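You operate a simulated robot arm through the tools that you are given. There is no shell and no other tool. Be economical: measure what you need, move in short steps, check, and stop when the job is done.

You are at the controls of a simulated robot arm. One attempt, no reset.

TASK
Couple the charge cart's blue and red hoses to the air unit's ports, colour to colour, and open both handwheels.
Fine: each port's blank plug goes in the white tray before its hose goes on.

The check looks at the end state, three seconds after you hand in, the way a careful person would. Anything else that was tipped, shoved, dropped, spilled or broken makes it a failure.

THE ROBOT
A 6-joint arm with a two-finger gripper, on a carriage that runs on a rail from [48.7, -102.6] to [-51.6, 108.8] (x, y) and turns from -3.002 to 2.793 rad about z. Base frame: it is fixed where the carriage stands at the start and does not move with it; the origin is on the floor, on the carriage's upright axis, x ahead of it, y to its left, z up; the surface under the hand at the start is at about z = 80. Readings come in cm, rad, newtons and seconds.
Its first joint turns from -2.897 to 2.897 rad. Places, roughly: black valve of the charge cart [20, 60, 90]; blue handwheel [60, -10, 90]; blue port [50, 0, 80]; charge dial [40, 70, 100]; inside of the white tray by the air unit [70, 10, 80]; pump switch of the charge cart [50, 40, 110]; red handwheel [70, -30, 90]; red port [60, -20, 80]; start button of the charge cart [50, 50, 110]; yellow valve of the charge cart [30, 50, 90]. Payload 2.54 kg.
Tool frame: the origin (TCP) lies between the finger pads and is the grasp point; the fingertips stand 2.3 cm ahead of it; z points along the fingers, y is the line along which they close. The gripper opens to 12.6 cm. The gripper's body begins 8.2 cm behind the TCP.
Orientation is told as [roll, pitch, yaw] about the base's x, y, z axes, in that order, counted from this pose: with the fingers straight down and closing along the base's y, the tool's x points along the base's -x, its y along +y and its z along -z.

THE INTERFACE
- The arm moves only by the tool arm_command. Its argument "motion" is text: rows parted by semicolons, each of 7 numbers parted by spaces: the shift along the base's x, y, z in cm, then the turn, a rotation vector about the base's x, y, z in rad, then the gripper command, from -1 (fully open) to 1 (shut), values between in proportion. In form: dx dy dz rx ry rz jaw; .... A call has 1 to 10 rows; each row is the pose to reach, as a shift and turn from the pose commanded when the call began. Each row takes 0.2 s and may step no farther than 5 cm and 0.15 rad from the row before; otherwise, or with a gripper value out of range, the whole call is refused. A pose out of reach is approached as far as the arm can. The call stops where the force on the tool passes 40 N (or 10 N more than at its start, if that is more) or the arm is blocked; 0.2 s more then pass. The fingers move at their own pace and stop on an object; they squeeze with about 42 N. The grip force told is the motor's: it shows also when the fingers shut on nothing. Time passes only in rows, and 0.2 s behind the last, so rows that repeat a pose let the fingers close. The reply holds the time, the measured pose of the TCP, the force on the tool along the base axes, the opening and the grip force, in the units named above and with some noise, with the torque about the TCP (base axes, N m) and any sound that the robot's microphone picked up.
- Cameras (640 x 400 px; columns grow to the right, rows downward): "scene" is now at [5.9, 19.84, 141.21]; the picture's right is [-0.02, -1.00, 0.00], its down [-0.61, 0.01, -0.79] and it looks along [0.79, -0.02, -0.61] (base axes); focal length 214 px, centre (320, 200). "wrist" rides on the gripper at [8.2, 1.4, -12.2] in the tool frame; the picture's right is [-0.17, 0.99, 0.00], its down [-0.79, -0.13, -0.60] and it looks along [-0.59, -0.10, 0.80] (tool axes); focal length 243 px, centre (320, 200). There is no depth. A picture from a camera that has moved, and an enlarged one, comes with that camera's place and axes in the base frame and with its lens. The place of the scene camera against the robot may be out by one fixed shift of up to 1.2 cm in any direction.
- capture(camera): a new picture of that camera. It takes no simulated time.
- slide_trunk(by): slides the trunk up (or, below 0, down) by that many cm; the arm and the scene camera ride with it, the base frame stays. It gives what a move gives, with no picture.
- steer(legs): drives the robot by 1 to 6 legs, each [ahead, left, turn to the left] in cm, cm and rad, along the robot's own axes; the way and the turn of a leg run together, so that a leg with both is an arc; at most 150 cm and 3.142 rad a leg. The arm and the cameras ride along, it lands a little off, and it stops where it bumps. It keeps to its track: a leg is cut to what the track allows. It gives what a move gives.
- pan_tilt(pan, tilt): turns the head with the scene camera to pan (to the left, within 2.094 rad either way) and tilt (down, from -0.506 to 1.204), counted from straight ahead of the robot. It gives what a move gives.
- inspect(camera, box): a new picture of the part [left, top, right, bottom] of that camera's present view, enlarged. It takes no simulated time.
- sign_off(): hands the job in; it is judged then, once.

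Work in short steps. Places have to be worked out from the pictures, the camera data and where the tool is seen: move nearer, look again, correct. Check each grasp and each placing, and mend what went wrong. You have 120 turns and 82 pictures in all, those below and enlarged ones among them. Open the gripper and draw the arm clear of the work before you hand the job in, unless the task says otherwise; then end with one line.

The tools are called after "Emit:" as name(argument=value, ...) on one line, values as JSON. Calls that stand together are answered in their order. arm_command: Moves the arm, as the interface text tells. Its arguments: {"type":"object","properties":{"motion":{"type":"string"}},"required":["motion"]} The other tools are called the same way: slide_trunk (by) slides the trunk up or down; steer (legs) drives the base; pan_tilt (pan, tilt) turns the head that bears the scene camera; capture (camera) takes a picture; inspect (camera, box) takes an enlarged picture of a part of a camera's view; sign_off () hands the job in.

At the start:

```text
clock: 0.0
position: [49.98, -15.75, 118.32]
orientation: [0.0, 0.0, -0.001]
force: [0.8, 0.0, 0.7]
moment: [-0.03, -0.02, -0.03]
grip_width: 12.6
gripper_force: 0.1
trunk travel left (down, up): [-22.5, 26.5]
robot x, y, heading: [-0.02, 0.09, 0.004]
head pan, tilt: [-0.021, 0.661]
```

scene: 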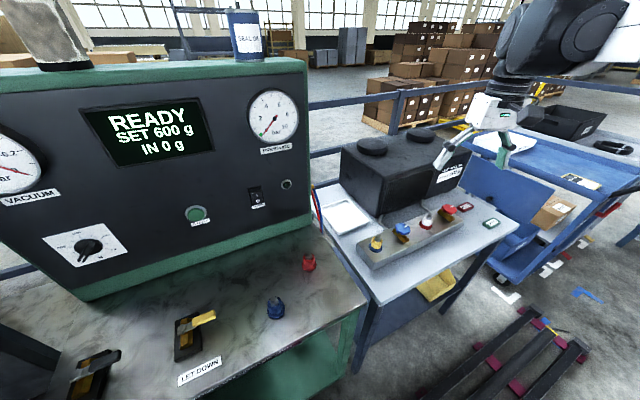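
wrist: 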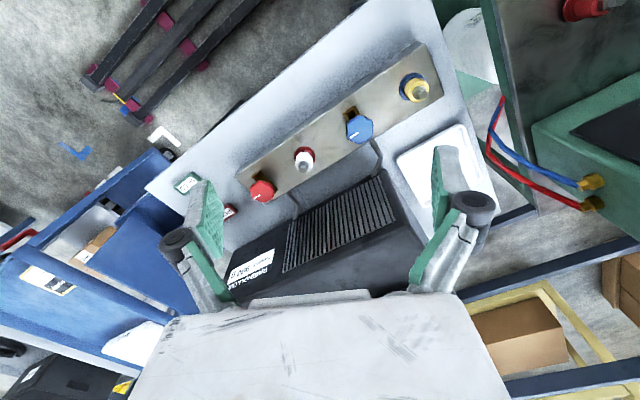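

I'll start with enlarged views of the manifold and the hose parking spots.

Emit:
inspect(camera="scene", box=[320, 160, 520, 285])

Emit:
inspect(camera="scene", box=[160, 230, 360, 355])

Emit:
inspect(camera="wrist", box=[220, 40, 460, 210])

```text
3.20 times, centred on (420, 222) of scene
camera zoom: at [5.9, 19.84, 141.21], right [-0.02, -1.0, 0.0], down [-0.61, 0.01, -0.79], along [0.79, -0.02, -0.61], focal length 686 px, centre (0, 128)
```

zoom: 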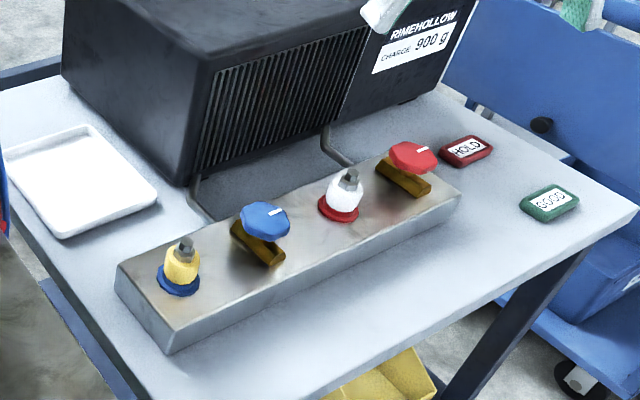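

```text
3.20 times, centred on (260, 292) of scene
camera zoom: at [5.9, 19.84, 141.21], right [-0.02, -1.0, 0.0], down [-0.61, 0.01, -0.79], along [0.79, -0.02, -0.61], focal length 686 px, centre (512, -96)
```

zoom: 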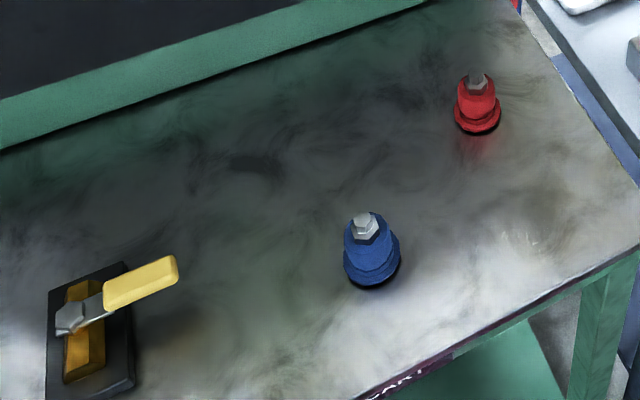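

```text
2.35 times, centred on (340, 125) of wrist
camera zoom: at [41.57, -14.45, 130.55], right [0.17, 0.99, 0.0], down [0.79, -0.13, 0.6], along [0.59, -0.1, -0.8], focal length 571 px, centre (273, 376)
```

zoom: 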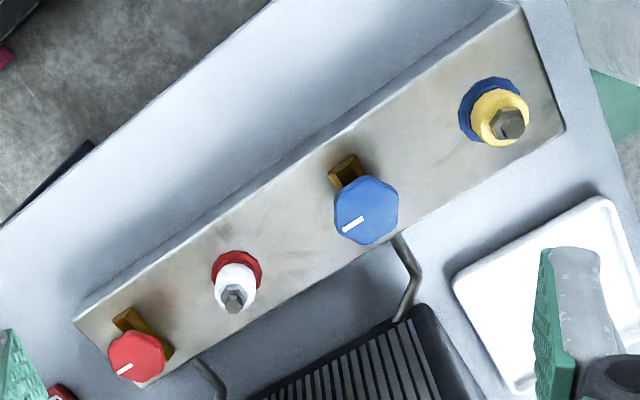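

Yellow plug (blue port) triangulates to about (53.5, -0.5, 89) and white plug (red port) to about (62.9, -21.2, 90). I move above the yellow plug, turned so the fingers close across the manifold.

Emit:
arm_command(motion="0.4 1.9 -1 0 0 -0.144 -1; 0.9 3.8 -2 0 0 -0.288 -1; 1.3 5.7 -3 0 0 -0.431 -1; 1.8 7.6 -4 0 0 -0.575 -1; 2.2 9.5 -5 0 0 -0.719 -1; 2.6 11.4 -6 0 0 -0.863 -1; 3.1 13.3 -7 0 0 -1.006 -1; 3.5 15.2 -8 0 0 -1.15 -1")

Emit:
capture(camera="wrist")

Emit:
capture(camera="scene")

```text
clock: 1.8
position: [53.28, -0.38, 110.29]
orientation: [0.0, 0.0, -1.153]
force: [0.5, 0.4, 0.3]
moment: [0.03, -0.04, 0.04]
grip_width: 12.61
gripper_force: 0.1
trunk travel left (down, up): [-22.5, 26.5]
robot x, y, heading: [-0.27, -0.09, -0.001]
head pan, tilt: [-0.021, 0.661]
```

```text
76 pictures are left
camera wrist: at [51.13, 7.41, 122.58], right [0.97, 0.25, 0.0], down [0.2, -0.78, 0.6], along [0.15, -0.58, -0.8], focal length 243 px, centre (320, 200)
```

wrist: 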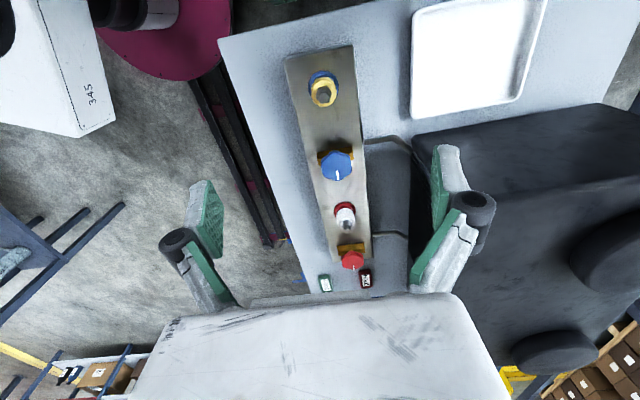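

```text
75 pictures are left
camera scene: at [5.9, 19.83, 141.21], right [-0.02, -1.0, 0.0], down [-0.61, 0.01, -0.79], along [0.79, -0.02, -0.61], focal length 214 px, centre (320, 200)
```

scene: 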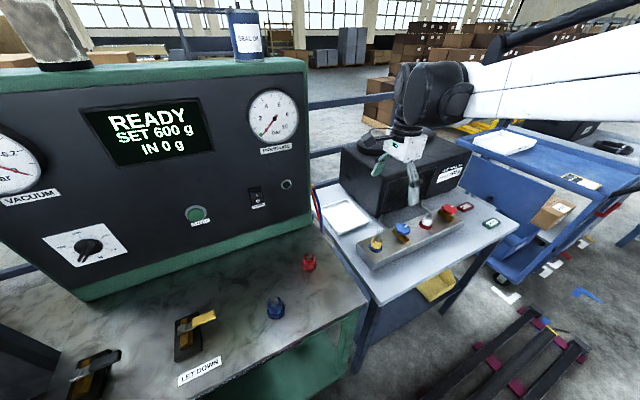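

Emit:
inspect(camera="wrist", box=[280, 50, 400, 125])

Emit:
inspect(camera="wrist", box=[290, 130, 400, 290])

```text
5.33 times, centred on (340, 88) of wrist
camera zoom: at [51.13, 7.41, 122.58], right [0.97, 0.25, 0.0], down [0.2, -0.78, 0.6], along [0.15, -0.58, -0.8], focal length 1294 px, centre (213, 800)
```

zoom: 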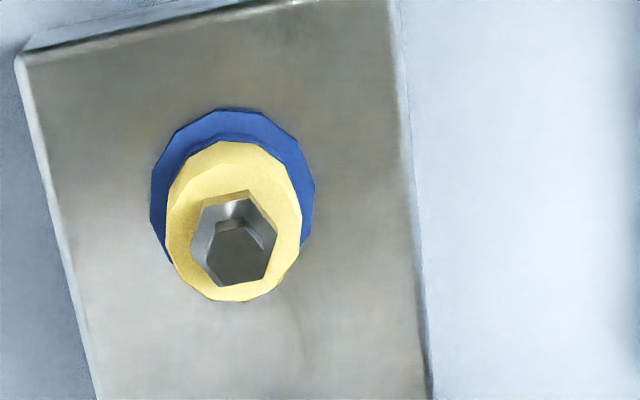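

```text
2.50 times, centred on (345, 210) of wrist
camera zoom: at [51.13, 7.41, 122.58], right [0.97, 0.25, 0.0], down [0.2, -0.78, 0.6], along [0.15, -0.58, -0.8], focal length 606 px, centre (258, 175)
```

zoom: 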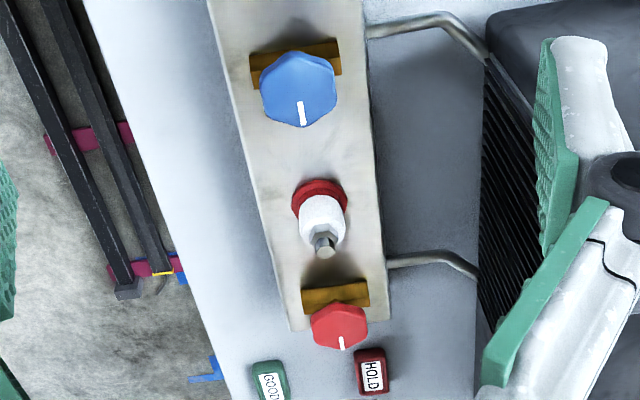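

Plug body is about 3 cm wide, spanning z≈82–88. I go down to it with the jaws half open.

Emit:
arm_command(motion="0.2 0.1 -4 0 0 0 0; 0.4 0.1 -8 0 0 0 0; 0.4 0.1 -12 0 0 0 0; 0.4 0.1 -16 0 0 0 0")

Emit:
capture(camera="wrist")

Emit:
inspect(camera="scene", box=[340, 140, 480, 280])

```text
clock: 2.8
position: [53.86, -0.34, 94.32]
orientation: [0.0, 0.0, -1.151]
force: [-0.4, -0.3, -0.3]
moment: [0.0, -0.02, 0.01]
grip_width: 6.29
gripper_force: 0.0
trunk travel left (down, up): [-22.5, 26.5]
robot x, y, heading: [-0.02, -0.2, -0.002]
head pan, tilt: [-0.021, 0.661]
```

```text
72 pictures are left
camera wrist: at [51.67, 7.46, 106.49], right [0.97, 0.25, 0.0], down [0.2, -0.78, 0.6], along [0.15, -0.58, -0.8], focal length 243 px, centre (320, 200)
```

wrist: 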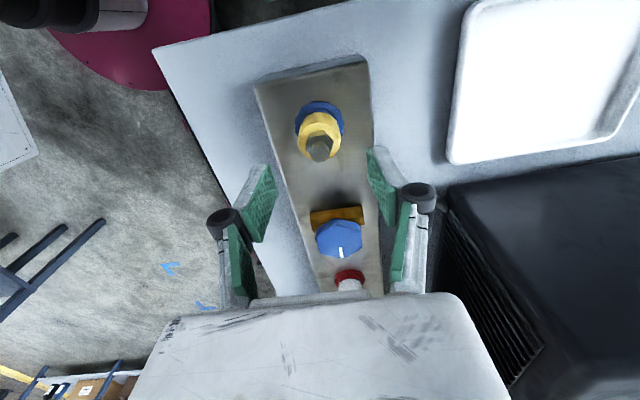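

```text
2.86 times, centred on (410, 210) of scene
camera zoom: at [5.87, 19.84, 141.21], right [-0.02, -1.0, 0.0], down [-0.61, 0.01, -0.79], along [0.79, -0.02, -0.61], focal length 613 px, centre (63, 171)
```

zoom: 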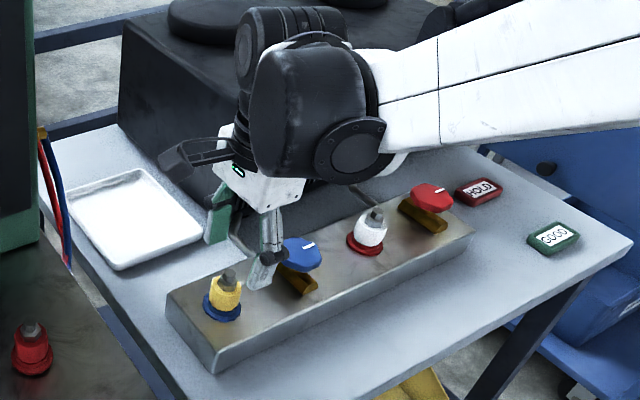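

Centre is at about (53.6, -0.2). I lower to z≈87 and close.

Emit:
arm_command(motion="-0.1 0.1 -2.5 0 0 0 0; -0.2 0.2 -5 0 0 0 0; -0.2 0.2 -7 0 0 0 0; -0.2 0.2 -7 0 0 0 1; -0.2 0.2 -7 0 0 0 1; -0.2 0.2 -7 0 0 0 1")

Emit:
capture(camera="wrist")

```text
clock: 4.2
position: [53.7, -0.18, 87.31]
orientation: [-0.001, -0.001, -1.151]
force: [-9.9, -4.9, -13.7]
moment: [-0.2, 0.06, 1.16]
grip_width: 3.66
gripper_force: 45.3
trunk travel left (down, up): [-22.5, 26.5]
robot x, y, heading: [0.19, -0.23, 0.002]
head pan, tilt: [-0.021, 0.661]
```

```text
70 pictures are left
camera wrist: at [51.55, 7.83, 99.46], right [0.97, 0.25, 0.0], down [0.2, -0.78, 0.6], along [0.15, -0.58, -0.8], focal length 243 px, centre (320, 200)
```

wrist: 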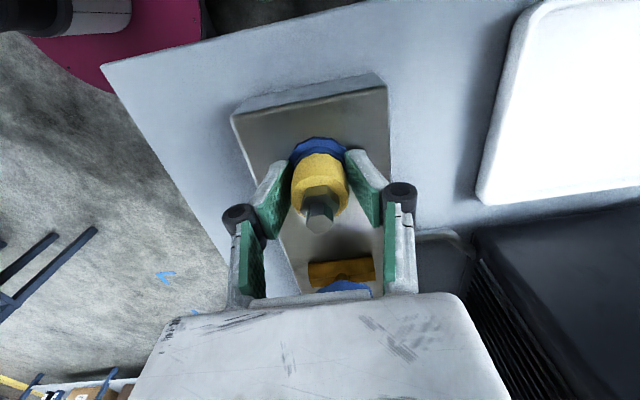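

Gripped at 3.66 cm. I try a gentle straight pull up.

Emit:
arm_command(motion="0 0 0.5 0 0 0 1; 0 0 1 0 0 0 1; 0 0 1.5 0 0 0 1; 0 0 1.5 0 0 0 1")

Emit:
capture(camera="wrist")

```text
clock: 4.5
position: [53.63, -0.01, 87.3]
orientation: [-0.002, 0.0, -1.149]
force: [1.1, -0.4, -27.3]
moment: [0.01, -0.12, 0.79]
grip_width: 3.63
gripper_force: 44.9
trunk travel left (down, up): [-22.5, 26.5]
robot x, y, heading: [0.23, 0.26, 0.001]
head pan, tilt: [-0.021, 0.661]
stopped in row 1: the force on the tool passed its limit at 55 N (the readings are from after the stop); the commanded pose is now the measured one
```

```text
69 pictures are left
camera wrist: at [51.55, 7.83, 99.46], right [0.97, 0.25, 0.0], down [0.2, -0.78, 0.6], along [0.15, -0.58, -0.8], focal length 243 px, centre (320, 200)
```

wrist: 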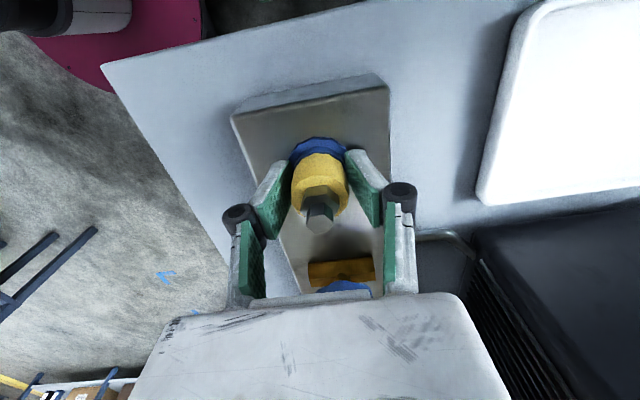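

It doesn't pull straight out, so it must be threaded or bayonet. I twist counter-clockwise.

Emit:
arm_command(motion="0 0 0 0 0 0.08 1; 0 0 0 0 0 0.16 1; 0 0 0 0 0 0.24 1; 0 0 0 0 0 0.32 1; 0 0 0 0 0 0.4 1")

```text
clock: 5.9
position: [54.02, -0.46, 87.27]
orientation: [0.0, -0.005, -0.754]
force: [6.9, -2.2, -8.2]
moment: [-0.1, -0.49, -0.86]
grip_width: 4.47
gripper_force: 44.9
trunk travel left (down, up): [-22.5, 26.5]
robot x, y, heading: [-0.04, -0.1, -0.004]
head pan, tilt: [-0.021, 0.661]
stopped in row 5: the force on the tool passed its limit at 42 N (the readings are from after the stop); the commanded pose is now the measured one
```

Emit:
inspect(camera="wrist", box=[220, 100, 420, 300])

```text
2.00 times, centred on (320, 200) of wrist
camera zoom: at [48.86, 6.05, 99.5], right [0.8, 0.61, 0.0], down [0.48, -0.64, 0.6], along [0.37, -0.48, -0.8], focal length 485 px, centre (320, 200)
```

zoom: 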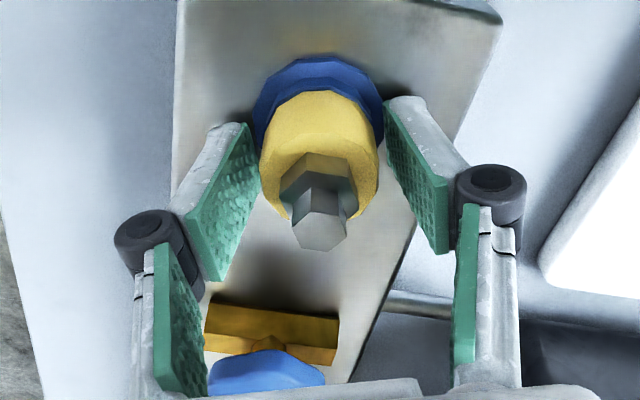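

The fingertips appear to be on the blue ring rather than the plug. I open, rise 1.5 cm, and look at the wrist view for height.

Emit:
arm_command(motion="0 0 0 0 0 0 0.2; 0 0 0 0 0 0 0.2; -0.3 0.3 1.5 0 0 -0.1 0.2; -0.3 0.3 1.5 0 0 -0.2 0.2; -0.3 0.3 1.5 0 0 -0.3 0.2; -0.3 0.3 1.5 0 0 -0.4 0.2; -0.3 0.3 1.5 0 0 -0.4 0.2")

Emit:
inspect(camera="wrist", box=[220, 80, 420, 280])

Emit:
inspect(camera="scene", box=[340, 180, 440, 280])

```text
clock: 7.5
position: [53.62, -0.11, 88.8]
orientation: [0.001, -0.002, -1.155]
force: [-0.4, 1.0, -0.5]
moment: [0.01, 0.03, 0.02]
grip_width: 5.04
gripper_force: 0.1
trunk travel left (down, up): [-22.5, 26.5]
robot x, y, heading: [0.13, 0.05, -0.004]
head pan, tilt: [-0.021, 0.661]
```

```text
2.00 times, centred on (320, 180) of wrist
camera zoom: at [51.43, 7.8, 100.97], right [0.97, 0.25, 0.0], down [0.2, -0.77, 0.6], along [0.15, -0.58, -0.8], focal length 485 px, centre (320, 240)
```

zoom: 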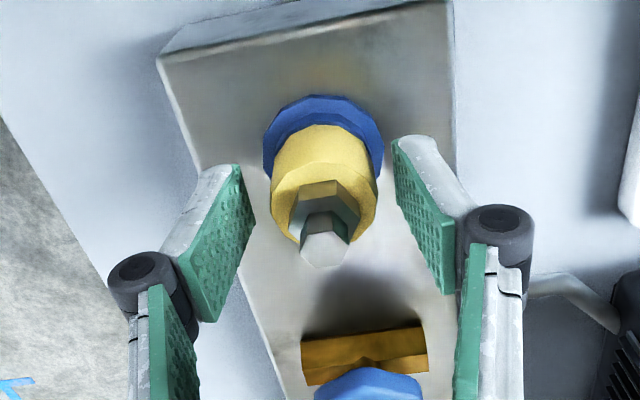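

```text
4.00 times, centred on (390, 230) of scene
camera zoom: at [5.95, 19.8, 141.21], right [-0.02, -1.0, 0.0], down [-0.61, 0.01, -0.79], along [0.79, -0.02, -0.61], focal length 858 px, centre (40, 80)
```

zoom: 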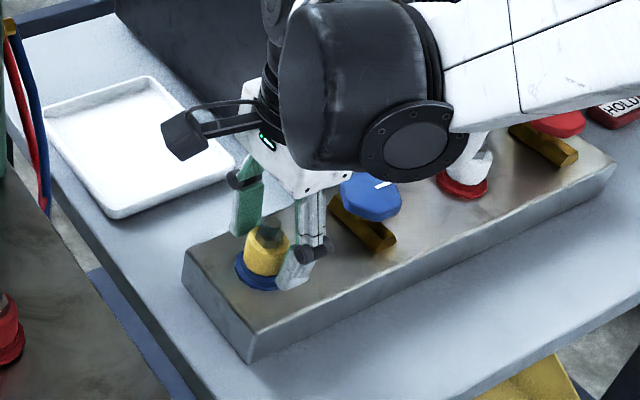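

Emit:
inspect(camera="wrist", box=[290, 125, 350, 225])

```text
4.00 times, centred on (320, 175) of wrist
camera zoom: at [51.43, 7.8, 100.97], right [0.97, 0.25, 0.0], down [0.2, -0.77, 0.6], along [0.15, -0.58, -0.8], focal length 970 px, centre (320, 300)
```

zoom: 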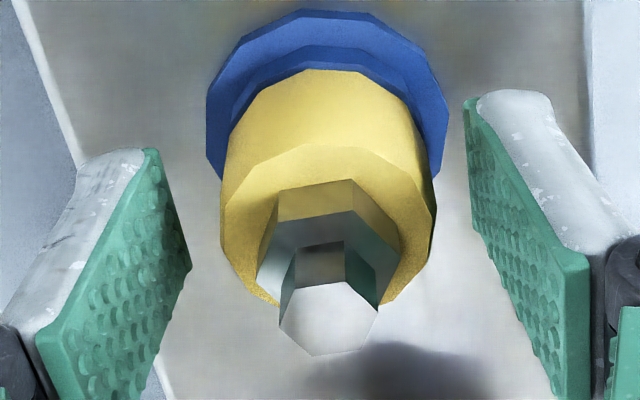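

Measured: body z≈83–87.6 and 3.7 cm wide, so the grip was on the plug. I re-grip at z≈86.8 and twist in small steps, reading torque.

Emit:
arm_command(motion="0 0 -1 0 0 0 0.2; 0 0 -1.9 0 0 0 0.2; 0 0 -1.9 0 0 0 1; 0 0 -1.9 0 0 0 1; 0 0 -1.9 0 0 0 1")

Emit:
arm_command(motion="0 0 0 0 0 0.05 1; 0 0 0 0 0 0.1 1; 0 0 0 0 0 0.15 1")

Emit:
inspect(camera="wrist", box=[260, 120, 380, 240])

```text
clock: 8.7
position: [53.72, -0.08, 86.98]
orientation: [0.0, -0.006, -1.149]
force: [11.0, 2.0, 3.8]
moment: [0.01, -0.37, 1.19]
grip_width: 3.65
gripper_force: 44.8
trunk travel left (down, up): [-22.5, 26.5]
robot x, y, heading: [-0.24, -0.03, -0.004]
head pan, tilt: [-0.021, 0.661]
```

```text
clock: 9.5
position: [53.67, 0.07, 87.09]
orientation: [0.0, -0.003, -1.001]
force: [25.9, 9.0, 17.4]
moment: [0.59, -0.65, -2.64]
grip_width: 3.94
gripper_force: 45.4
trunk travel left (down, up): [-22.5, 26.5]
robot x, y, heading: [0.08, 0.24, 0.003]
head pan, tilt: [-0.021, 0.661]
```

```text
3.33 times, centred on (320, 180) of wrist
camera zoom: at [50.27, 7.56, 99.19], right [0.92, 0.39, 0.0], down [0.31, -0.74, 0.6], along [0.24, -0.55, -0.8], focal length 809 px, centre (320, 267)
```

zoom: 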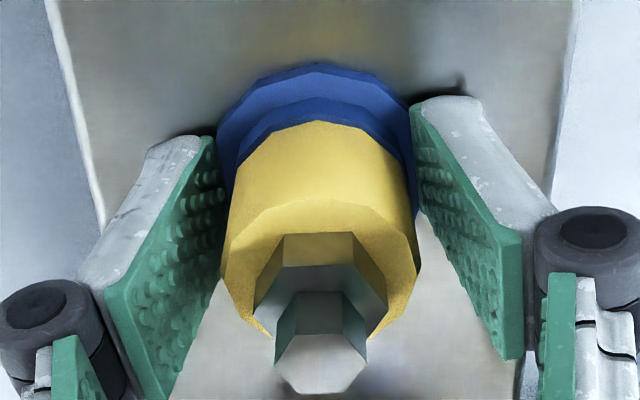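

CCW meets strong resistance (−2.6 N·m) with the plug not following. I try the clockwise direction for comparison.

Emit:
arm_command(motion="0 0 0 0 0 -0.05 1; 0 0 0 0 0 -0.1 1; 0 0 0 0 0 -0.15 1; 0 0 0 0 0 -0.2 1")

Emit:
arm_command(motion="0 0 0 0 0 -0.05 1; 0 0 0 0 0 -0.1 1; 0 0 0 0 0 -0.15 1")

Emit:
inspect(camera="wrist", box=[260, 120, 380, 240])

```text
clock: 10.0
position: [53.58, 0.13, 86.93]
orientation: [0.003, -0.003, -1.078]
force: [2.6, 5.6, 11.9]
moment: [-0.59, 0.04, -1.13]
grip_width: 3.73
gripper_force: 44.6
trunk travel left (down, up): [-22.5, 26.5]
robot x, y, heading: [0.22, -0.27, 0.002]
head pan, tilt: [-0.021, 0.661]
stopped in row 2: the force on the tool passed its limit at 48 N (the readings are from after the stop); the commanded pose is now the measured one
```

```text
clock: 10.8
position: [53.55, 0.22, 86.97]
orientation: [0.0, -0.004, -1.225]
force: [2.3, 12.6, 7.2]
moment: [0.35, 0.07, 2.84]
grip_width: 3.86
gripper_force: 45.1
trunk travel left (down, up): [-22.5, 26.5]
robot x, y, heading: [0.09, 0.2, -0.002]
head pan, tilt: [-0.021, 0.661]
```

```text
3.33 times, centred on (320, 180) of wrist
camera zoom: at [51.99, 8.25, 99.18], right [0.98, 0.18, 0.0], down [0.14, -0.79, 0.6], along [0.11, -0.59, -0.8], focal length 809 px, centre (320, 267)
```

zoom: 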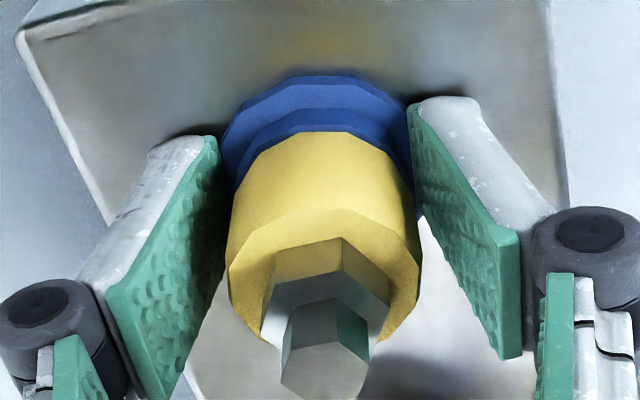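

The plug stays fixed in both directions. I realign the grip (−1.13) and probe a downward push, checking for a push-and-turn bayonet.

Emit:
arm_command(motion="0.05 -0.1 0 0 0 0.05 1; 0.1 -0.2 0 0 0 0.095 1; 0.1 -0.2 0 0 0 0.095 1")

Emit:
arm_command(motion="0 0 -0.1 0 0 0 1; 0 0 -0.2 0 0 0 1; 0 0 -0.3 0 0 0 1; 0 0 -0.3 0 0 0 1")

```text
clock: 11.6
position: [53.7, -0.0, 86.98]
orientation: [0.002, -0.005, -1.131]
force: [3.7, 21.6, 16.7]
moment: [0.79, -0.08, -0.52]
grip_width: 3.63
gripper_force: 44.9
trunk travel left (down, up): [-22.5, 26.5]
robot x, y, heading: [0.11, -0.04, -0.002]
head pan, tilt: [-0.021, 0.661]
```

```text
clock: 12.2
position: [53.79, 0.04, 86.98]
orientation: [0.002, -0.004, -1.129]
force: [-2.6, 6.4, 22.1]
moment: [-0.11, 0.19, -0.07]
grip_width: 3.6
gripper_force: 44.5
trunk travel left (down, up): [-22.5, 26.5]
robot x, y, heading: [0.11, 0.17, 0.003]
head pan, tilt: [-0.021, 0.661]
stopped in row 2: the force on the tool passed its limit at 45 N (the readings are from after the stop); the commanded pose is now the measured one
```

No axial give under push. I now try pulling up in very small steps with the grip aligned, to see the breakaway force.

Emit:
arm_command(motion="0 0 0.1 0 0 0 1; 0 0 0.2 0 0 0 1; 0 0 0.3 0 0 0 1; 0 0 0.4 0 0 0 1; 0 0 0.5 0 0 0 1; 0 0 0.6 0 0 0 1")

Emit:
arm_command(motion="0 0 0 0 0 0.1 1; 0 0 0 0 0 0.2 1; 0 0 0 0 0 0.3 1; 0 0 0 0 0 0.4 1; 0 0 0 0 0 0.5 1")

Emit:
inspect(camera="wrist", box=[260, 120, 380, 240])

```text
clock: 13.1
position: [53.71, -0.03, 86.94]
orientation: [-0.001, -0.001, -1.129]
force: [-0.6, 3.5, -24.1]
moment: [-0.24, -0.49, -0.13]
grip_width: 3.63
gripper_force: 45.2
trunk travel left (down, up): [-22.5, 26.5]
robot x, y, heading: [-0.15, 0.16, 0.006]
head pan, tilt: [-0.021, 0.661]
stopped in row 4: the force on the tool passed its limit at 43 N (the readings are from after the stop); the commanded pose is now the measured one
```

```text
clock: 14.2
position: [53.3, 0.45, 86.96]
orientation: [0.001, 0.004, -0.729]
force: [-3.4, 6.3, 0.2]
moment: [-0.2, 0.34, -0.58]
grip_width: 4.5
gripper_force: 45.0
trunk travel left (down, up): [-22.5, 26.5]
robot x, y, heading: [-0.41, -0.16, 0.001]
head pan, tilt: [-0.021, 0.661]
stopped in row 5: the force on the tool passed its limit at 44 N (the readings are from after the stop); the commanded pose is now the measured one
```

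```text
3.33 times, centred on (320, 180) of wrist
camera zoom: at [48.04, 6.74, 99.3], right [0.78, 0.63, 0.0], down [0.5, -0.63, 0.59], along [0.37, -0.46, -0.8], focal length 809 px, centre (320, 267)
```

zoom: 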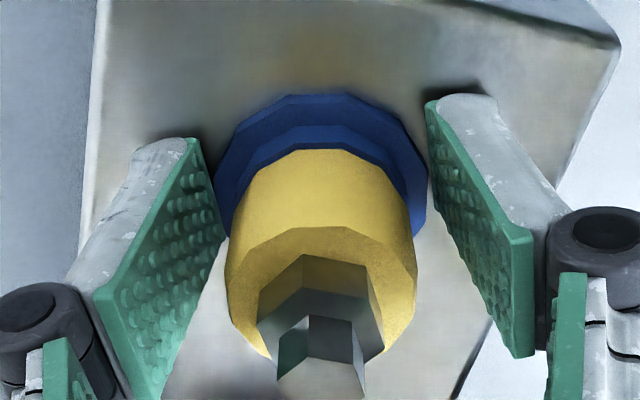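

The pads visibly stand off the yellow body while "gripping" a square 3.6 cm shape that never moves, so the tips are likely on the fixed port. I open, re-centre, and grip higher.

Emit:
arm_command(motion="0 0 0 0 0 0 0.1; 0.1 -0.2 1 0 0 -0.1 0.1; 0.2 -0.3 2 0 0 -0.2 0.1; 0.35 -0.5 2 0 0 -0.3 0.1; 0.35 -0.5 2 0 0 -0.4 0.1; 0.35 -0.5 2 0 0 -0.4 1; 0.35 -0.5 2 0 0 -0.4 1; 0.35 -0.5 2 0 0 -0.4 1")

Emit:
inspect(camera="wrist", box=[260, 120, 380, 240])

```text
clock: 16.0
position: [53.78, -0.25, 89.01]
orientation: [0.0, 0.004, -1.126]
force: [7.0, 1.8, 2.3]
moment: [0.03, -0.16, -0.06]
grip_width: 3.48
gripper_force: 42.1
trunk travel left (down, up): [-22.5, 26.5]
robot x, y, heading: [-0.01, 0.06, -0.001]
head pan, tilt: [-0.021, 0.661]
```

```text
3.33 times, centred on (320, 180) of wrist
camera zoom: at [51.37, 7.7, 101.25], right [0.96, 0.27, 0.0], down [0.22, -0.77, 0.59], along [0.16, -0.57, -0.8], focal length 809 px, centre (320, 267)
```

zoom: 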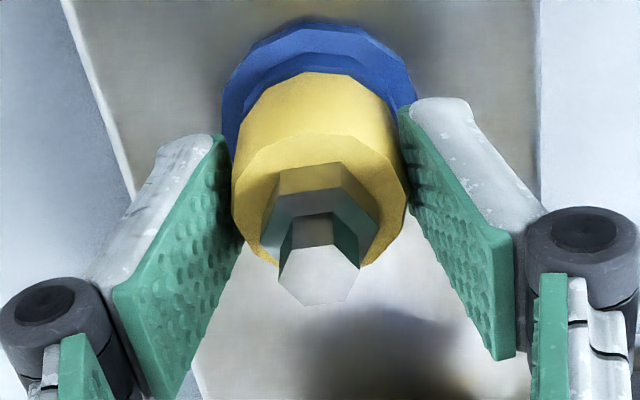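

Now 3.48 cm with a clean, visible pad contact on the yellow body. I try the CCW twist.

Emit:
arm_command(motion="0 0 0 0 0 0.1 1; 0 0 0 0 0 0.2 1; 0 0 0 0 0 0.3 1; 0 0 0 0 0 0.4 1")

Emit:
inspect(camera="wrist", box=[260, 120, 380, 240])

```text
clock: 17.0
position: [53.76, -0.16, 89.09]
orientation: [-0.001, 0.006, -0.725]
force: [1.9, 4.4, 2.4]
moment: [0.17, 0.0, -0.15]
grip_width: 3.48
gripper_force: 41.8
trunk travel left (down, up): [-22.5, 26.5]
robot x, y, heading: [-0.02, 0.29, 0.002]
head pan, tilt: [-0.021, 0.661]
```

```text
3.33 times, centred on (320, 180) of wrist
camera zoom: at [48.41, 6.18, 101.25], right [0.78, 0.63, 0.0], down [0.51, -0.63, 0.59], along [0.37, -0.46, -0.8], focal length 809 px, centre (320, 267)
```

zoom: 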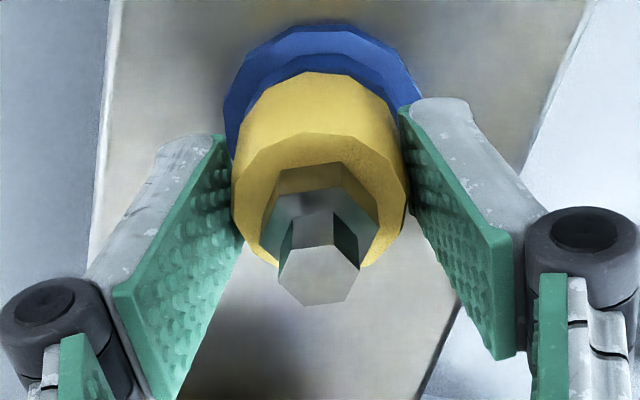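

The plug turns now, following the gripper. I try a gentle pull after this partial turn.

Emit:
arm_command(motion="0 0 0.1 0 0 0 1; 0 0 0.2 0 0 0 1; 0 0 0.3 0 0 0 1; 0 0 0.5 0 0 0 1; 0 0 0.8 0 0 0 1")

Emit:
inspect(camera="wrist", box=[260, 120, 380, 240])

```text
clock: 18.2
position: [53.81, -0.35, 89.85]
orientation: [-0.001, 0.003, -0.728]
force: [-0.2, -0.6, -2.4]
moment: [0.01, 0.04, -0.01]
grip_width: 3.5
gripper_force: 42.6
trunk travel left (down, up): [-22.5, 26.5]
robot x, y, heading: [-0.17, 0.17, 0.002]
head pan, tilt: [-0.021, 0.661]
```

```text
3.33 times, centred on (320, 180) of wrist
camera zoom: at [48.46, 6.06, 102.1], right [0.78, 0.63, 0.0], down [0.5, -0.63, 0.59], along [0.37, -0.46, -0.8], focal length 809 px, centre (320, 267)
```

zoom: 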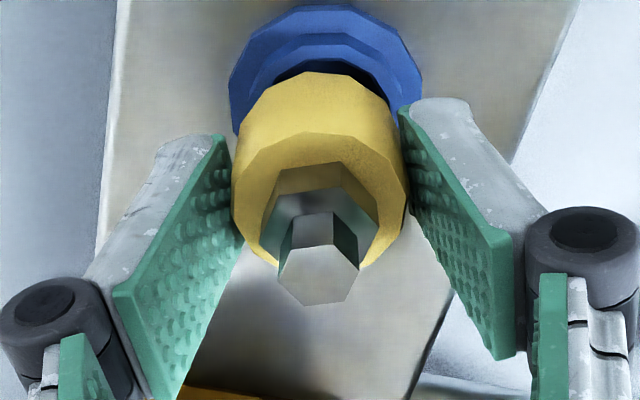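

The plug lifts freely. I raise it well clear, turning back to yaw −1.13.

Emit:
arm_command(motion="0 0 3 0 0 0 1; 0 0 6 0 0 -0.13 1; 0 0 9 0 0 -0.27 1; 0 0 11 0 0 -0.4 1; 3.5 1.6 11 0 0 -0.4 1; 7 3.2 11 0 0 -0.4 1; 10.5 4.8 11 0 0 -0.4 1; 14 6.4 11 0 0 -0.4 1; 17 8.2 11 0 0 -0.4 1")

Emit:
capture(camera="wrist")

Emit:
inspect(camera="scene", box=[310, 120, 450, 260])

```text
clock: 20.2
position: [70.5, 7.99, 101.0]
orientation: [0.0, 0.005, -1.127]
force: [-0.6, 0.1, -0.7]
moment: [0.03, -0.03, 0.01]
grip_width: 3.47
gripper_force: 41.7
trunk travel left (down, up): [-22.5, 26.5]
robot x, y, heading: [-0.38, -0.27, -0.003]
head pan, tilt: [-0.021, 0.661]
```

```text
58 pictures are left
camera wrist: at [68.22, 15.87, 113.28], right [0.96, 0.27, 0.0], down [0.22, -0.77, 0.59], along [0.16, -0.57, -0.8], focal length 243 px, centre (320, 200)
```

wrist: 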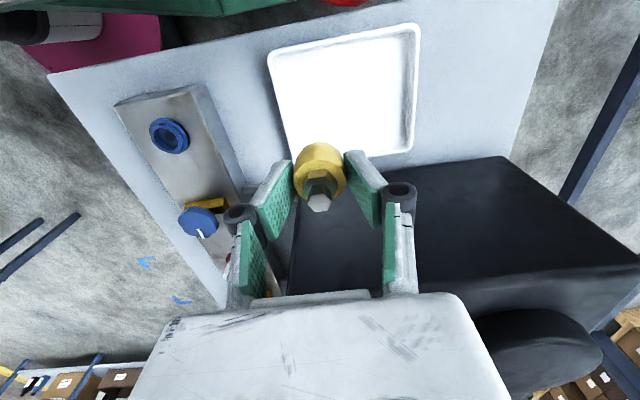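

```text
2.86 times, centred on (380, 190) of scene
camera zoom: at [5.81, 19.84, 141.21], right [-0.02, -1.0, 0.0], down [-0.61, 0.01, -0.79], along [0.79, -0.02, -0.61], focal length 613 px, centre (149, 229)
```

zoom: 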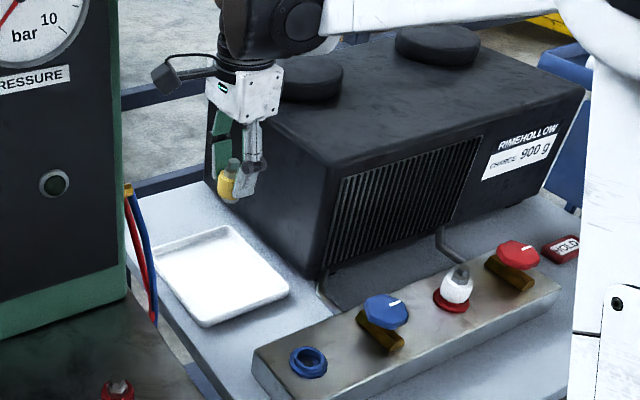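

The blue port is now an open socket, and the plug is over the tray's near-left half. I lower it, with small steps toward the end.

Emit:
arm_command(motion="0 0 -4 0 0 0 1; 0 0 -8 0 0 0 1; 0 0 -11 0 0 0 1; 0 0 -12.5 0 0 0 1; 0 0 -13.5 0 0 0 1")

Emit:
inspect(camera="scene", box=[310, 160, 410, 260])

Emit:
capture(camera="wrist")

```text
clock: 21.4
position: [70.82, 8.05, 87.35]
orientation: [-0.001, 0.004, -1.128]
force: [0.4, -0.6, -1.2]
moment: [0.0, -0.01, 0.02]
grip_width: 3.5
gripper_force: 42.1
trunk travel left (down, up): [-22.5, 26.5]
robot x, y, heading: [0.13, 0.14, -0.001]
head pan, tilt: [-0.021, 0.661]
```

```text
4.00 times, centred on (360, 210) of scene
camera zoom: at [5.86, 19.88, 141.21], right [-0.02, -1.0, 0.0], down [-0.61, 0.01, -0.79], along [0.79, -0.02, -0.61], focal length 858 px, centre (160, 160)
```

zoom: 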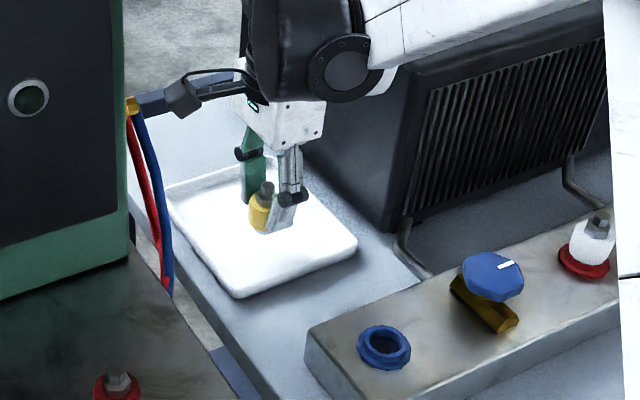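

```text
55 pictures are left
camera wrist: at [68.39, 15.81, 99.56], right [0.96, 0.27, 0.0], down [0.22, -0.77, 0.59], along [0.16, -0.57, -0.8], focal length 243 px, centre (320, 200)
```

wrist: 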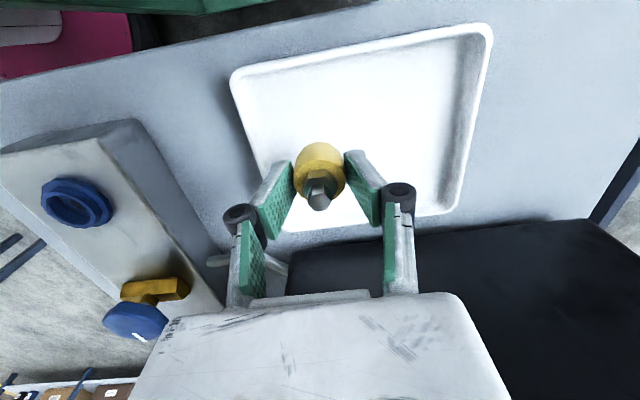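

Well inside the tray, though a bit near the lower edge. I shift 1.5 cm away from it and lower until contact.

Emit:
arm_command(motion="0.2 1.5 0 0 0 0 1; 0.2 1.5 -0.5 0 0 0 1; 0.2 1.5 -1 0 0 0 1; 0.2 1.5 -1.4 0 0 0 1; 0.2 1.5 -1.8 0 0 0 1; 0.2 1.5 -2.1 0 0 0 1")

Emit:
inspect(camera="scene", box=[310, 160, 410, 260])

```text
clock: 22.8
position: [70.94, 9.54, 85.13]
orientation: [0.0, 0.004, -1.127]
force: [0.8, 0.1, -1.4]
moment: [-0.01, 0.03, 0.0]
grip_width: 3.48
gripper_force: 42.2
trunk travel left (down, up): [-22.5, 26.5]
robot x, y, heading: [0.22, 0.16, 0.003]
head pan, tilt: [-0.021, 0.661]
```

```text
4.00 times, centred on (360, 210) of scene
camera zoom: at [5.86, 19.88, 141.21], right [-0.02, -1.0, 0.0], down [-0.61, 0.01, -0.79], along [0.79, -0.02, -0.61], focal length 858 px, centre (160, 160)
```

zoom: 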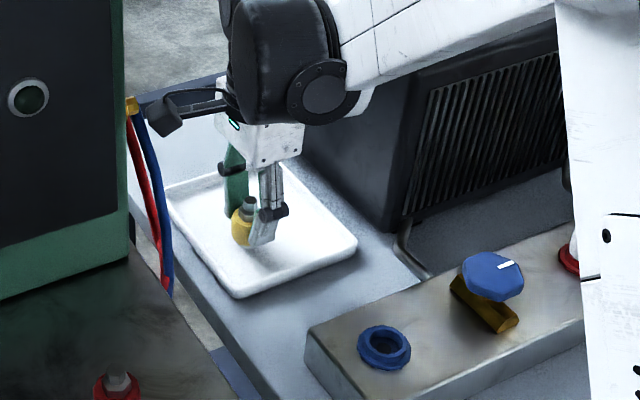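

No contact yet, so I keep lowering in 2 mm steps.

Emit:
arm_command(motion="0 0 -0.2 0 0 0 1; 0 0 -0.4 0 0 0 1; 0 0 -0.6 0 0 0 1; 0 0 -0.8 0 0 0 1; 0 0 -1 0 0 0 1; 0 0 -1.2 0 0 0 1")

```text
clock: 23.8
position: [70.92, 9.71, 84.69]
orientation: [0.0, 0.004, -1.127]
force: [-2.8, 0.3, 24.5]
moment: [-0.02, 0.18, -0.01]
grip_width: 3.45
gripper_force: 42.0
trunk travel left (down, up): [-22.5, 26.5]
robot x, y, heading: [-0.31, -0.26, 0.004]
head pan, tilt: [-0.021, 0.661]
stopped in row 4: the force on the tool passed its limit at 43 N (the readings are from after the stop); the commanded pose is now the measured one
```

Plug is on the tray floor. I release, rise, and look.

Emit:
arm_command(motion="0 0 0.1 0 0 0 0.3; 0 0 0.1 0 0 0 0.1; 0 0 0.1 0 0 0 0.1; 0 0 4 0 0 0 0.1; 0 0 8 0 0 0 0.1; 0 0 12 0 0 0 0.1; 0 0 16 0 0 0 0.1")

Emit:
capture(camera="wrist")

```text
clock: 25.4
position: [71.36, 9.69, 100.39]
orientation: [-0.002, 0.004, -1.127]
force: [0.2, 0.2, -0.9]
moment: [0.04, 0.02, 0.0]
grip_width: 5.67
gripper_force: 0.0
trunk travel left (down, up): [-22.5, 26.5]
robot x, y, heading: [-0.32, 0.04, 0.001]
head pan, tilt: [-0.021, 0.661]
```

```text
53 pictures are left
camera wrist: at [68.89, 17.59, 112.71], right [0.96, 0.27, 0.0], down [0.22, -0.77, 0.59], along [0.16, -0.57, -0.8], focal length 243 px, centre (320, 200)
```

wrist: 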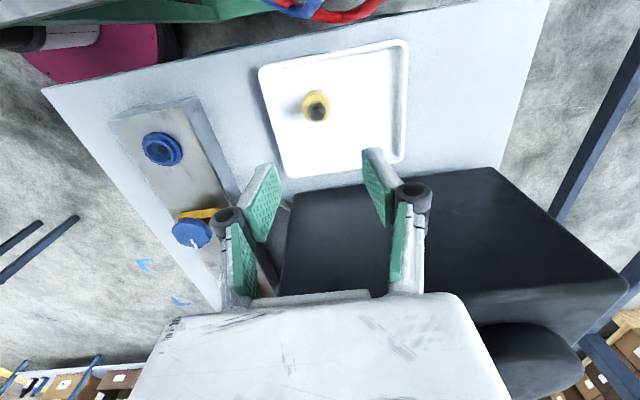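

Yellow plug stands upright in the tray. Next I move above the white plug at roughly (63, -21), going around via the blue port.

Emit:
arm_command(motion="-4.3 -2 1.5 0 0 0 0; -8.6 -4 3 0 0 0 0; -12.9 -6.5 3 0 0 0 0; -15.2 -10.5 3 0 0 0 0; -14.1 -15 3 0 0 0 0; -12.5 -19.5 3 0 0 0 0; -10.5 -24 2 0 0 0 0; -8.7 -28.5 0 0 0 0 0; -8.3 -30.5 -2 0 0 0 0")

Emit:
capture(camera="wrist")

```text
refused: row 7 steps farther than a row can; nothing moved
```

```text
52 pictures are left
camera wrist: at [68.89, 17.59, 112.71], right [0.96, 0.27, 0.0], down [0.22, -0.77, 0.59], along [0.16, -0.57, -0.8], focal length 243 px, centre (320, 200)
```

wrist: 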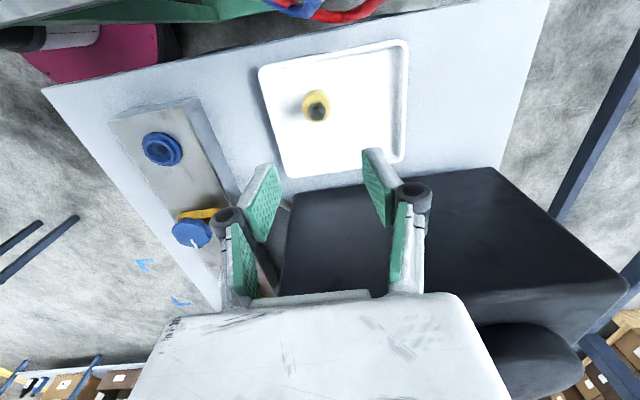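

One step was too long, so I resend it with shorter steps.

Emit:
arm_command(motion="-4.3 -2 1.5 0 0 0 0; -8.6 -4 3 0 0 0 0; -12.9 -6.5 3 0 0 0 0; -15.2 -10.5 3 0 0 0 0; -14.1 -15 3 0 0 0 0; -12.5 -19.5 3 0 0 0 0; -10.7 -23.7 2.5 0 0 0 0; -9.2 -27.7 1 0 0 0 0; -8.3 -30.5 -2 0 0 0 0")

Emit:
capture(camera="wrist")

```text
clock: 27.4
position: [62.58, -20.8, 98.71]
orientation: [0.001, 0.004, -1.128]
force: [0.4, 0.2, 0.1]
moment: [0.0, -0.02, -0.02]
grip_width: 6.29
gripper_force: 0.1
trunk travel left (down, up): [-22.5, 26.5]
robot x, y, heading: [0.13, 0.03, 0.002]
head pan, tilt: [-0.021, 0.661]
```

```text
51 pictures are left
camera wrist: at [60.18, -12.99, 110.84], right [0.96, 0.27, 0.0], down [0.22, -0.77, 0.59], along [0.16, -0.57, -0.8], focal length 243 px, centre (320, 200)
```

wrist: 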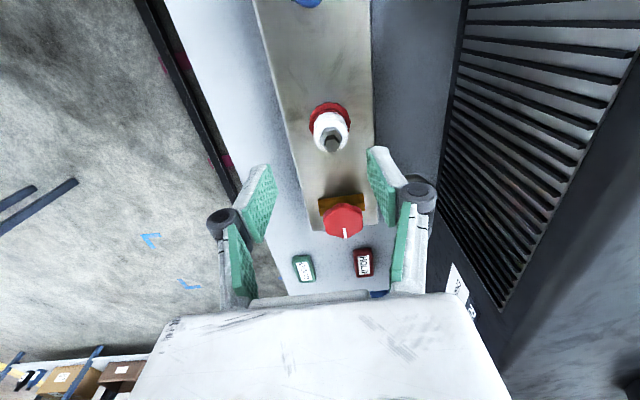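

White plug centre is at about (63.5, -21.0). I descend to z≈89 and grip.

Emit:
arm_command(motion="0.9 -0.2 -3 0 0 0 0; 0.9 -0.2 -6 0 0 0 0; 0.9 -0.2 -8.5 0 0 0 0; 0.9 -0.2 -9.7 0 0 0 0; 0.9 -0.2 -9.7 0 0 0 1; 0.9 -0.2 -9.7 0 0 0 1; 0.9 -0.2 -9.7 0 0 0 1")

Emit:
inspect(camera="wrist", box=[260, 120, 380, 240])

```text
clock: 29.0
position: [63.62, -21.29, 88.91]
orientation: [0.002, 0.002, -1.126]
force: [8.3, 1.1, -2.0]
moment: [-0.05, -0.31, 0.05]
grip_width: 3.52
gripper_force: 41.5
trunk travel left (down, up): [-22.5, 26.5]
robot x, y, heading: [0.1, 0.1, 0.004]
head pan, tilt: [-0.021, 0.661]
```

```text
3.33 times, centred on (320, 180) of wrist
camera zoom: at [61.28, -13.37, 101.18], right [0.96, 0.27, 0.0], down [0.22, -0.77, 0.59], along [0.16, -0.57, -0.8], focal length 809 px, centre (320, 267)
```

zoom: 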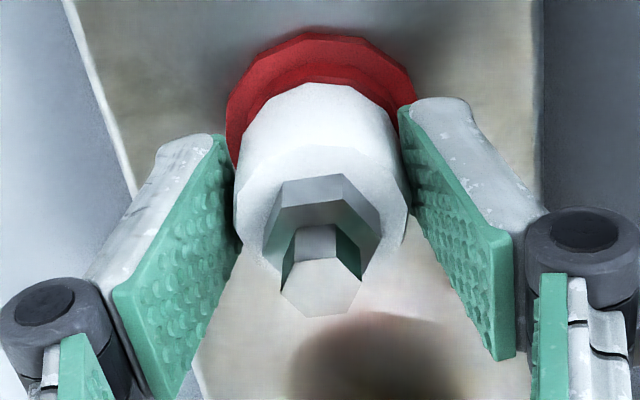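

Good grip, same as the first. I turn CCW 0.4 rad, then lift a little.

Emit:
arm_command(motion="0 0 0 0 0 0.1 1; 0 0 0 0 0 0.2 1; 0 0 0 0 0 0.3 1; 0 0 0 0 0 0.4 1; 0 0 0.1 0 0 0.4 1; 0 0 0.3 0 0 0.4 1; 0 0 0.6 0 0 0.4 1; 0 0 1.5 0 0 0.4 1; 0 0 3 0 0 0.4 1")

Emit:
inspect(camera="wrist", box=[260, 120, 380, 240])

```text
clock: 31.0
position: [63.78, -21.02, 91.91]
orientation: [-0.001, 0.002, -0.728]
force: [0.1, -0.5, -0.8]
moment: [0.0, 0.03, -0.02]
grip_width: 3.49
gripper_force: 42.1
trunk travel left (down, up): [-22.5, 26.5]
robot x, y, heading: [0.22, 0.15, 0.005]
head pan, tilt: [-0.021, 0.661]
```

```text
3.33 times, centred on (320, 180) of wrist
camera zoom: at [58.32, -14.83, 104.2], right [0.78, 0.63, 0.0], down [0.5, -0.63, 0.59], along [0.37, -0.46, -0.8], focal length 809 px, centre (320, 267)
```

zoom: 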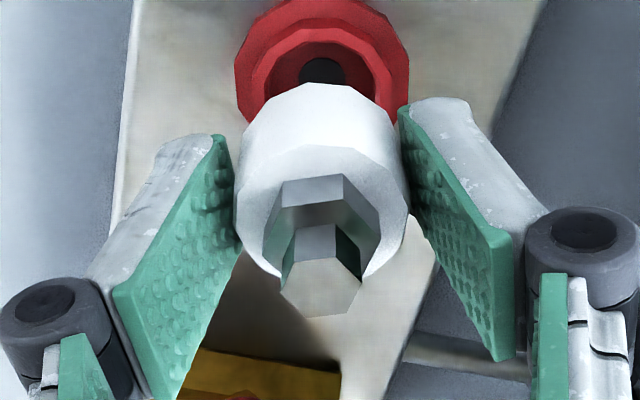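

White plug is out. I lift and carry it back along the manifold.

Emit:
arm_command(motion="0 0 4 0 0 -0.13 1; 0 0 8 0 0 -0.27 1; 0 0 11 0 0 -0.4 1; -1.9 4 11 0 0 -0.4 1; -3.8 8.1 11 0 0 -0.4 1; -5.8 12.2 11 0 0 -0.4 1; -7.8 16.4 11 0 0 -0.4 1; -9.8 20.5 11 0 0 -0.4 1")

Emit:
arm_command(motion="3.8 2.6 0 0 0 0 1; 7.6 5.2 0 0 0 0 1; 11.6 7.6 0 0 0 0 1; 15.8 9.2 0 0 0 0 1; 20 10.6 0 0 0 0 1; 23.3 11.8 0 0 0 0 1; 23.3 11.8 -4 0 0 0 1; 23.3 11.8 -8 0 0 0 1; 23.3 11.8 -12 0 0 0 1; 23.3 11.8 -15 0 0 0 1")

Emit:
capture(camera="wrist")

```text
clock: 32.8
position: [53.77, -0.49, 102.92]
orientation: [0.002, 0.003, -1.128]
force: [0.3, -0.4, -1.7]
moment: [0.05, 0.0, 0.05]
grip_width: 3.5
gripper_force: 41.8
trunk travel left (down, up): [-22.5, 26.5]
robot x, y, heading: [0.27, 0.21, 0.001]
head pan, tilt: [-0.021, 0.661]
```

```text
clock: 35.0
position: [77.11, 11.32, 87.58]
orientation: [0.001, 0.003, -1.127]
force: [-0.9, 0.5, -0.9]
moment: [-0.01, -0.01, -0.03]
grip_width: 3.52
gripper_force: 42.5
trunk travel left (down, up): [-22.5, 26.5]
robot x, y, heading: [0.09, 0.13, -0.001]
head pan, tilt: [-0.021, 0.661]
```

```text
48 pictures are left
camera wrist: at [74.7, 19.26, 99.85], right [0.96, 0.27, 0.0], down [0.22, -0.77, 0.59], along [0.16, -0.57, -0.8], focal length 243 px, centre (320, 200)
```

wrist: 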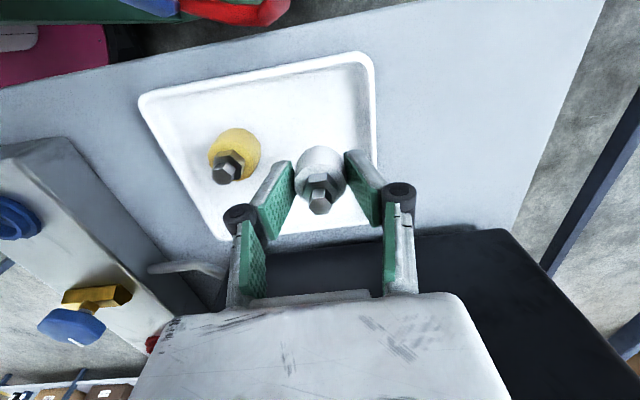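

Fits beside the yellow plug. I lower to contact and release with a small opening.

Emit:
arm_command(motion="0 0 -1 0 0 0 1; 0 0 -1.8 0 0 0 1; 0 0 -2.2 0 0 0 1; 0 0 -2.5 0 0 0 1; 0 0 -2.7 0 0 0 1; 0 0 -2.9 0 0 0 1; 0 0 -3.1 0 0 0 1")

```text
clock: 36.6
position: [77.28, 11.32, 84.74]
orientation: [0.002, 0.004, -1.127]
force: [1.4, -0.1, 3.5]
moment: [0.02, -0.01, -0.01]
grip_width: 3.49
gripper_force: 42.1
trunk travel left (down, up): [-22.5, 26.5]
robot x, y, heading: [-0.36, 0.26, -0.002]
head pan, tilt: [-0.021, 0.661]
```

Emit:
arm_command(motion="0 0 0 0 0 0 0.3; 0 0 0 0 0 0 0.25; 0 0 0.3 0 0 0 0.25; 0 0 4 0 0 0 0.25; 0 0 8 0 0 0 0.25; 0 0 12 0 0 0 0.25; 0 0 16 0 0 0 0.25; 0 0 20 0 0 0 0.25")

Emit:
capture(camera="wrist")

Emit:
capture(camera="scene")

```text
clock: 38.4
position: [76.92, 11.74, 104.88]
orientation: [0.0, 0.003, -1.127]
force: [0.5, -0.5, 0.0]
moment: [0.0, 0.0, 0.02]
grip_width: 4.73
gripper_force: 0.1
trunk travel left (down, up): [-22.5, 26.5]
robot x, y, heading: [0.01, -0.02, 0.001]
head pan, tilt: [-0.021, 0.661]
```

```text
47 pictures are left
camera wrist: at [74.6, 19.67, 117.04], right [0.96, 0.27, 0.0], down [0.22, -0.77, 0.59], along [0.16, -0.57, -0.8], focal length 243 px, centre (320, 200)
```

wrist: 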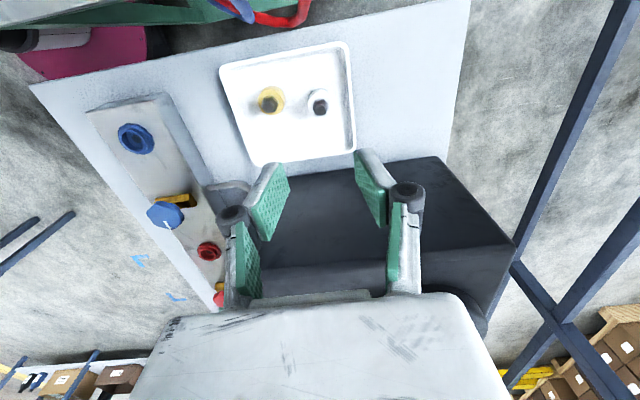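

```text
46 pictures are left
camera scene: at [5.87, 19.88, 141.21], right [-0.02, -1.0, 0.0], down [-0.61, 0.01, -0.79], along [0.79, -0.02, -0.61], focal length 214 px, centre (320, 200)
```

scene: 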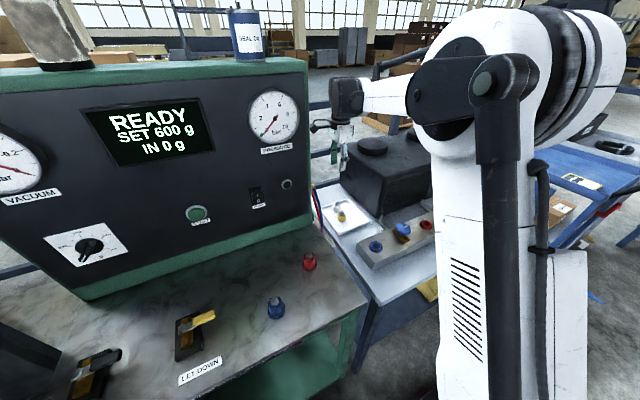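

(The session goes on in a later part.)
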